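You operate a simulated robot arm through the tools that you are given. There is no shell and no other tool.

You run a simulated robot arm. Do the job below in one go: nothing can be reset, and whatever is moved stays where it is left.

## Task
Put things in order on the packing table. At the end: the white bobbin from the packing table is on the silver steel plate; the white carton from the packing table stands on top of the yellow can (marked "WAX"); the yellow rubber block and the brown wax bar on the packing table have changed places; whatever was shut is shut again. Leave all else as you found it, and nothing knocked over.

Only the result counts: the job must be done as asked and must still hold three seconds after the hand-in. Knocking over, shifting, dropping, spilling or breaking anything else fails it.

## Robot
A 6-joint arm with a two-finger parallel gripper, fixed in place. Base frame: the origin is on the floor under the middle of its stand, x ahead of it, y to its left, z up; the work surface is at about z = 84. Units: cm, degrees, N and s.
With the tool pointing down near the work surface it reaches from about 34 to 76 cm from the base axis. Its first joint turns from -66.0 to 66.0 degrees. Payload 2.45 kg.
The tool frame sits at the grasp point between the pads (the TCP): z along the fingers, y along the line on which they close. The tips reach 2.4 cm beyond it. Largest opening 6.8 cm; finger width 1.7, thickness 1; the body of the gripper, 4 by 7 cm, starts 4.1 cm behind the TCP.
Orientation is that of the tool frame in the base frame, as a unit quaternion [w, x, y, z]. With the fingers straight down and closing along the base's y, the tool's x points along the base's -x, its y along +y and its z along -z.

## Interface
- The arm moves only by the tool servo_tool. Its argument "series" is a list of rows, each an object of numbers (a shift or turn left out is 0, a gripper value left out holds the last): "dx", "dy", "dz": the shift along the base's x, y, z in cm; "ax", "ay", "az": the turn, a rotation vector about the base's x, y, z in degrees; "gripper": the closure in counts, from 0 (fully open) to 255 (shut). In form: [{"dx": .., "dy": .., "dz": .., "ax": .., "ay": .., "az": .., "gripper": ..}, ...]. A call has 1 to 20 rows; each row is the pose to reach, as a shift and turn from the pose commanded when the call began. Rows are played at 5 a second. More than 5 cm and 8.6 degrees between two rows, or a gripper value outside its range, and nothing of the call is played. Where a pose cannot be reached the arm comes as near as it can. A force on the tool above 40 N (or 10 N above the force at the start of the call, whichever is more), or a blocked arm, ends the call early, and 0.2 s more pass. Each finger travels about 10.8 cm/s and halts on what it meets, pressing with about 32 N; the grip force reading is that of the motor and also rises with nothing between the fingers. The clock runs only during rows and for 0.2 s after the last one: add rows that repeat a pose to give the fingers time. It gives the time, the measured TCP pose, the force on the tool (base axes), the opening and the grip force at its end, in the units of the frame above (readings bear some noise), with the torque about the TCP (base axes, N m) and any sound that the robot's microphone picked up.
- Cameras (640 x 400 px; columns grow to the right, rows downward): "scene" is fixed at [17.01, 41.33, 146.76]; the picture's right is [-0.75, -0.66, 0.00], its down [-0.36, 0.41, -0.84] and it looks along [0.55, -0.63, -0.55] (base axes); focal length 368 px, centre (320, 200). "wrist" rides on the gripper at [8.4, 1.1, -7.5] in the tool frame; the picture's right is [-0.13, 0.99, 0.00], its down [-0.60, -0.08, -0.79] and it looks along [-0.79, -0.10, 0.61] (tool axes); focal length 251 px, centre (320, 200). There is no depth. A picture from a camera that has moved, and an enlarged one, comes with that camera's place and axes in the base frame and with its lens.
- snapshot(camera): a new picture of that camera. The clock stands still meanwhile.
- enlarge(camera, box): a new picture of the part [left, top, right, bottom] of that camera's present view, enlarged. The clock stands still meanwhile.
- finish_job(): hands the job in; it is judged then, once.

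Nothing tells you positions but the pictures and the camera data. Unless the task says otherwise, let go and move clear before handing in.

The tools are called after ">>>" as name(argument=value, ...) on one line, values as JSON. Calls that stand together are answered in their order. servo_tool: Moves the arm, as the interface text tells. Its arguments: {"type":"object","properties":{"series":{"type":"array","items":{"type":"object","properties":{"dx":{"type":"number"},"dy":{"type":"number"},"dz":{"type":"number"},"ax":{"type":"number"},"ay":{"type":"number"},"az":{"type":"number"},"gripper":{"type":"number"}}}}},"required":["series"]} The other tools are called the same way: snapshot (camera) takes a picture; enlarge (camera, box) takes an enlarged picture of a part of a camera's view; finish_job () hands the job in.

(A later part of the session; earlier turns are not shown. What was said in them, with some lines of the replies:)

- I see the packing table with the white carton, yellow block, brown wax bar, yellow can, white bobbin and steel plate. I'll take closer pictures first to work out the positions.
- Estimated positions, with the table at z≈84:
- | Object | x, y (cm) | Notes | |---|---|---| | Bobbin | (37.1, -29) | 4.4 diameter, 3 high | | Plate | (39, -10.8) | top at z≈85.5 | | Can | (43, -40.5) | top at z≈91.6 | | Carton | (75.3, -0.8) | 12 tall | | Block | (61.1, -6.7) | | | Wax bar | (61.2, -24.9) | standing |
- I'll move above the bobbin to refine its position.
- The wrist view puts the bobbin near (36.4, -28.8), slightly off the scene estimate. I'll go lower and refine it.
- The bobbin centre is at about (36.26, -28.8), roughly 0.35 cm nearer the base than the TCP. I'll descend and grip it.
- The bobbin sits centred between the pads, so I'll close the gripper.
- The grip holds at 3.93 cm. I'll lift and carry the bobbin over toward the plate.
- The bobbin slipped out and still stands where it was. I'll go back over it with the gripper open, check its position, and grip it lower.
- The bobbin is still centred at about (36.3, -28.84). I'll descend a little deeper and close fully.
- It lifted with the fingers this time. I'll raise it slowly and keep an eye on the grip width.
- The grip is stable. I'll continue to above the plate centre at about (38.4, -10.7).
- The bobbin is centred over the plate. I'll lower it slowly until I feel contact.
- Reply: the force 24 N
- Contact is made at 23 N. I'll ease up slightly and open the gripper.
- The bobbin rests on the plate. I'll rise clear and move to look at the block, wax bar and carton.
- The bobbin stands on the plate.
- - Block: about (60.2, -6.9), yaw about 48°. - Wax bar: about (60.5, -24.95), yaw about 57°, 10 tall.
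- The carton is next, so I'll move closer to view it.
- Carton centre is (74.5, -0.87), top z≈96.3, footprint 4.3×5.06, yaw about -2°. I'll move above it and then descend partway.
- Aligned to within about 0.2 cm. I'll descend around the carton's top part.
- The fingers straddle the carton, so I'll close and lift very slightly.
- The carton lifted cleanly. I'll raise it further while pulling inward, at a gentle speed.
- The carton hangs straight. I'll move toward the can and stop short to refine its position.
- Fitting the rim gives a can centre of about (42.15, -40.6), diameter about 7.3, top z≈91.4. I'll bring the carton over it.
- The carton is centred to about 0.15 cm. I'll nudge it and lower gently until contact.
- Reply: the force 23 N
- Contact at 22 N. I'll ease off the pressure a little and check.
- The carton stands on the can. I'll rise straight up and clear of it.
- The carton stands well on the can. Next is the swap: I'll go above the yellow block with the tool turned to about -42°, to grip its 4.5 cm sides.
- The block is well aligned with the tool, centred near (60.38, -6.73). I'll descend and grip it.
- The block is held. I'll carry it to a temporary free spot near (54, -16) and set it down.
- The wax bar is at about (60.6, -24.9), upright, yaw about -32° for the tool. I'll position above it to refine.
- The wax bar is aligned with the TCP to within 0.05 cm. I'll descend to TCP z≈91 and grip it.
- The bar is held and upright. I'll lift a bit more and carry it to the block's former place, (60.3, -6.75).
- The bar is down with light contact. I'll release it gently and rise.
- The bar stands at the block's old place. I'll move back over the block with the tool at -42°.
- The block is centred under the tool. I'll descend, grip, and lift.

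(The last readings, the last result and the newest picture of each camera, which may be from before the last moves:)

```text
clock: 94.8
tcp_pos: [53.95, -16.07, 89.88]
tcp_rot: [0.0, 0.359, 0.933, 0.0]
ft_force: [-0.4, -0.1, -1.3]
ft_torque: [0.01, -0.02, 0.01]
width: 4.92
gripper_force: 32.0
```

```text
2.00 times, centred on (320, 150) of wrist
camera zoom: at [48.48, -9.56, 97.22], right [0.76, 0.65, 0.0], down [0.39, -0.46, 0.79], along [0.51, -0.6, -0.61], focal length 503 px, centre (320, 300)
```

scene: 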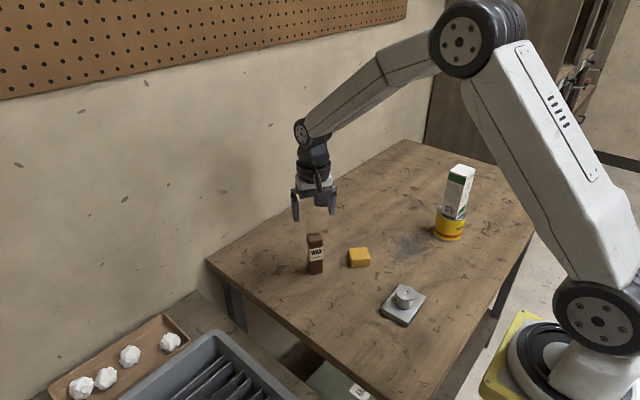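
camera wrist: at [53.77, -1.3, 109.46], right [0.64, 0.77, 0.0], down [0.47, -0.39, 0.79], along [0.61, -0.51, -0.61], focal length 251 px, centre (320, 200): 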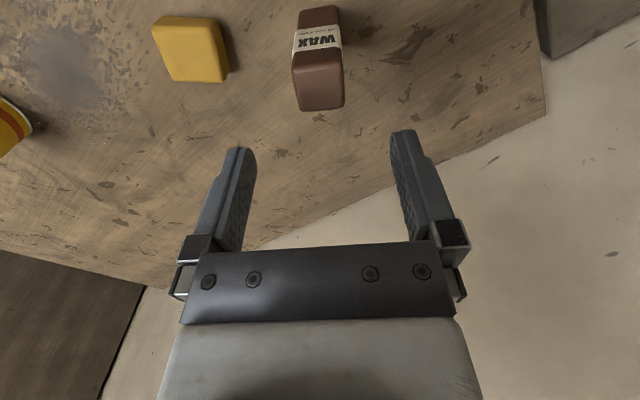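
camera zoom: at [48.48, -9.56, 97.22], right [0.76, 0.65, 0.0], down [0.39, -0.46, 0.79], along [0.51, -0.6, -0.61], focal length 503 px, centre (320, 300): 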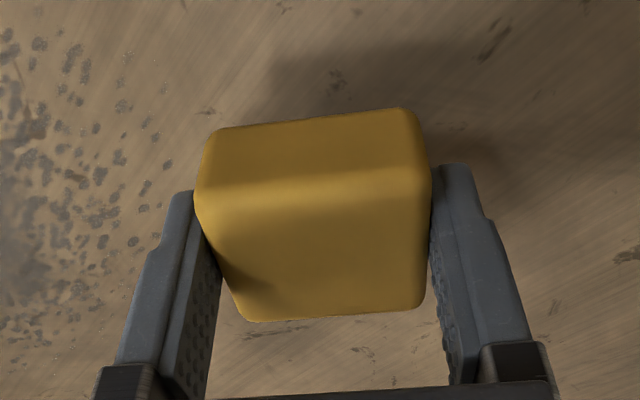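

>>> servo_tool(series=[{"dx": 0.3, "dy": -0.4}, {"dx": 1, "dy": -1.4}, {"dx": 2.2, "dy": -3.0}, {"dx": 3.6, "dy": -4.8}, {"dx": 4.9, "dy": -6.6}, {"dx": 6.0, "dy": -8.1}, {"dx": 6.5, "dy": -8.7}, {"dx": 6.65, "dy": -8.88}, {"dx": 6.65, "dy": -8.88}, {"dx": 6.65, "dy": -8.88, "dz": -0.8}, {"dx": 6.65, "dy": -8.88, "dz": -1.6}, {"dx": 6.65, "dy": -8.88, "dz": -2.3}, {"dx": 6.65, "dy": -8.88, "dz": -2.7}, {"dx": 6.65, "dy": -8.88, "dz": -2.9}, {"dx": 6.65, "dy": -8.88, "dz": -3.0}, {"dx": 6.65, "dy": -8.88, "dz": -3.0}])

>>> enlarge(camera="wrist", box=[160, 50, 480, 250])

>>> snapshot(camera="scene")

```text
clock: 98.2
tcp_pos: [60.7, -25.03, 86.83]
tcp_rot: [0.001, 0.359, 0.933, -0.001]
ft_force: [-3.2, 0.4, 9.5]
ft_torque: [0.1, 0.14, 0.02]
width: 4.93
gripper_force: 31.7
```

```text
2.00 times, centred on (320, 150) of wrist
camera zoom: at [55.16, -18.41, 94.26], right [0.76, 0.65, 0.0], down [0.39, -0.46, 0.79], along [0.52, -0.6, -0.61], focal length 503 px, centre (320, 300)
```

zoom: 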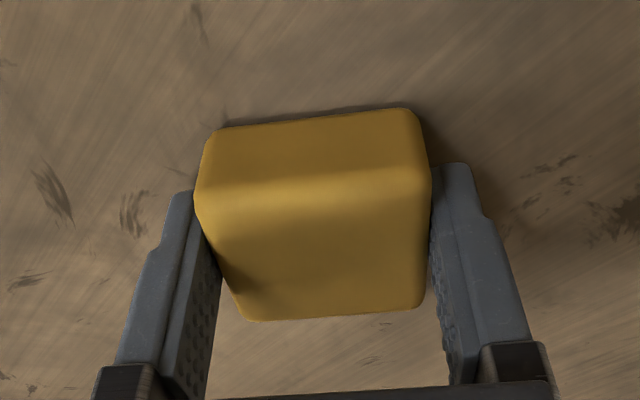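

```text
taken
```

scene: 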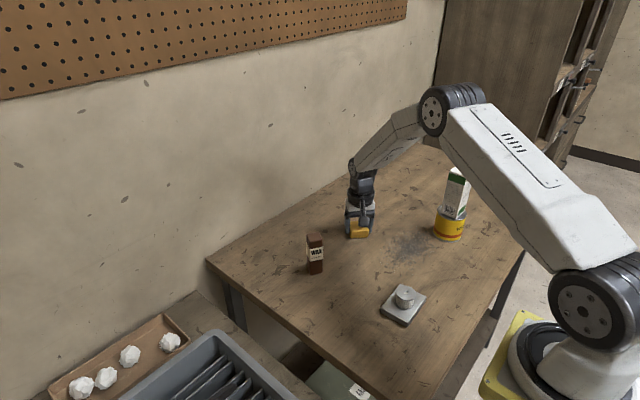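

The block is on the table at the wax bar's former place. I'll release it and rise clear.

>>> servo_tool(series=[{"gripper": 80}, {"gripper": 65}, {"gripper": 40}, {"gripper": 10}, {"gripper": 0}, {"gripper": 0}])

>>> servo_tool(series=[{"dz": 1}, {"dz": 3}, {"dz": 6}, {"dz": 9.5}, {"dz": 13}, {"dz": 16}, {"dz": 19}, {"dz": 20}, {"dz": 20}])

>>> snapshot(camera="scene")

>>> snapshot(camera="wrist")

```text
clock: 99.6
tcp_pos: [60.73, -24.95, 86.83]
tcp_rot: [0.0, 0.359, 0.933, -0.001]
ft_force: [0.6, -0.8, 0.0]
ft_torque: [-0.01, 0.0, 0.02]
width: 6.81
gripper_force: 0.2
```

```text
clock: 101.6
tcp_pos: [60.61, -25.07, 106.86]
tcp_rot: [0.0, 0.36, 0.933, 0.0]
ft_force: [-0.4, 0.0, 0.7]
ft_torque: [0.0, -0.01, -0.01]
width: 6.82
gripper_force: 0.2
```

```text
taken
```

scene: 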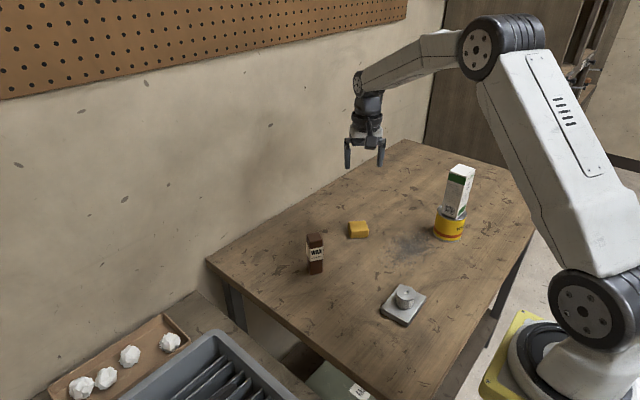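

```text
taken
camera wrist: at [55.09, -18.51, 114.29], right [0.76, 0.65, 0.0], down [0.4, -0.46, 0.79], along [0.51, -0.6, -0.61], focal length 251 px, centre (320, 200)
```

wrist: 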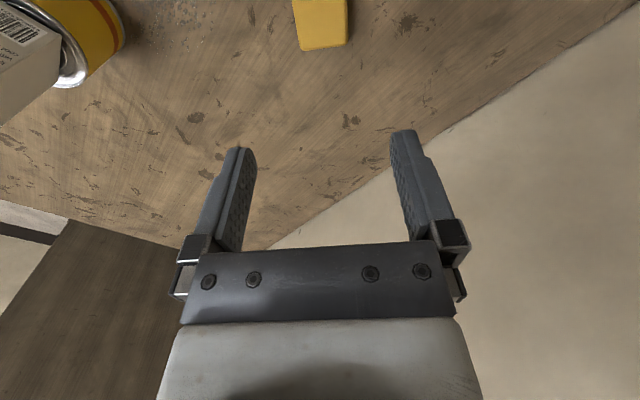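

I'll check the final state in enlarged views.

>>> enlarge(camera="scene", box=[340, 250, 500, 350])

>>> enlarge(camera="scene", box=[400, 150, 500, 250])

>>> enlarge(camera="scene", box=[220, 180, 380, 280])

```text
4.00 times, centred on (420, 300) of scene
camera zoom: at [17.01, 41.33, 146.76], right [-0.75, -0.66, 0.0], down [-0.36, 0.41, -0.84], along [0.55, -0.63, -0.55], focal length 1472 px, centre (-80, -200)
```

zoom: 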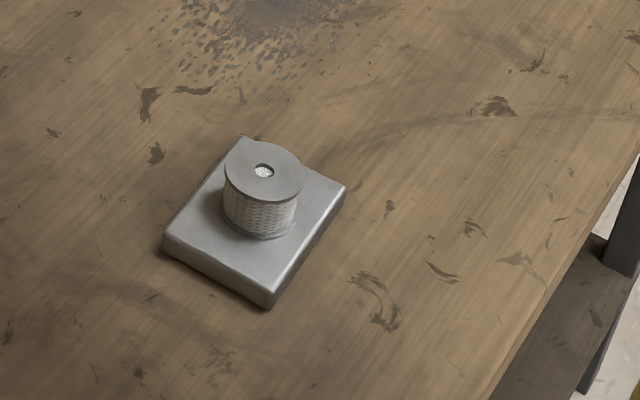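

```text
4.00 times, centred on (450, 200) of scene
camera zoom: at [17.01, 41.33, 146.76], right [-0.75, -0.66, 0.0], down [-0.36, 0.41, -0.84], along [0.55, -0.63, -0.55], focal length 1472 px, centre (-200, 200)
```

zoom: 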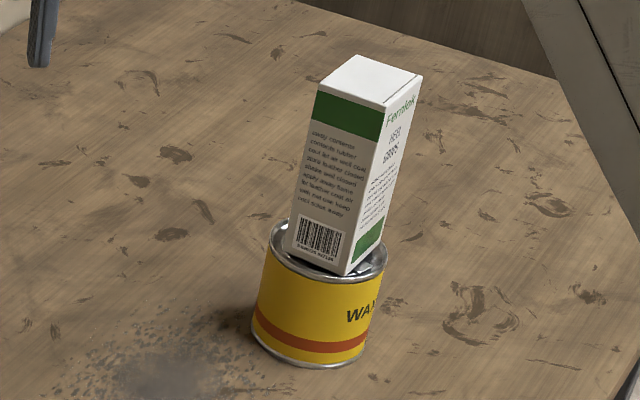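

```text
4.00 times, centred on (300, 230) of scene
camera zoom: at [17.01, 41.33, 146.76], right [-0.75, -0.66, 0.0], down [-0.36, 0.41, -0.84], along [0.55, -0.63, -0.55], focal length 1472 px, centre (400, 80)
```

zoom: 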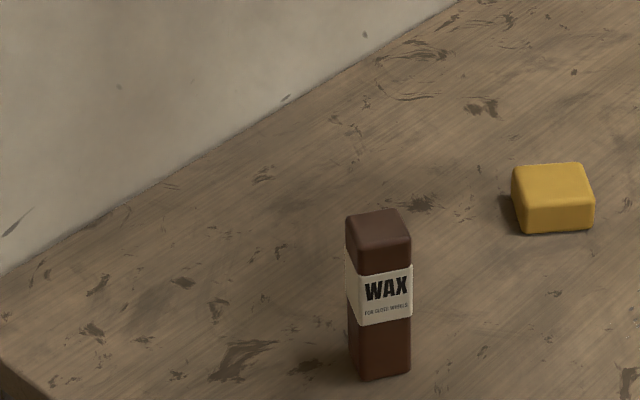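

Everything checks out:

- The bobbin is on the unmoved plate.
- The carton stands on the can.
- The block and wax bar have swapped places.
- Nothing was opened, so nothing needs shutting.

The gripper is open and clear, so I'm handing in.

>>> finish_job()

```text
The job is handed in.
```

The job is handed in, and in my last pictures everything was where you asked:

- **Bobbin:** it stands on the silver steel plate, which did not move. It slipped out of the gripper on the first lift but stayed upright where it was. The second grip held.
- **Carton:** it stands upright on top of the yellow "WAX" can, and the can did not move.
- **Block and wax bar:** they have changed places. The bar stands upright and the block lies flat, each close to the centre of the other's old spot.
- **Shut things:** I opened nothing, so nothing needed shutting again.

I saw nothing else moved or knocked over. The gripper is open and raised clear of everything.
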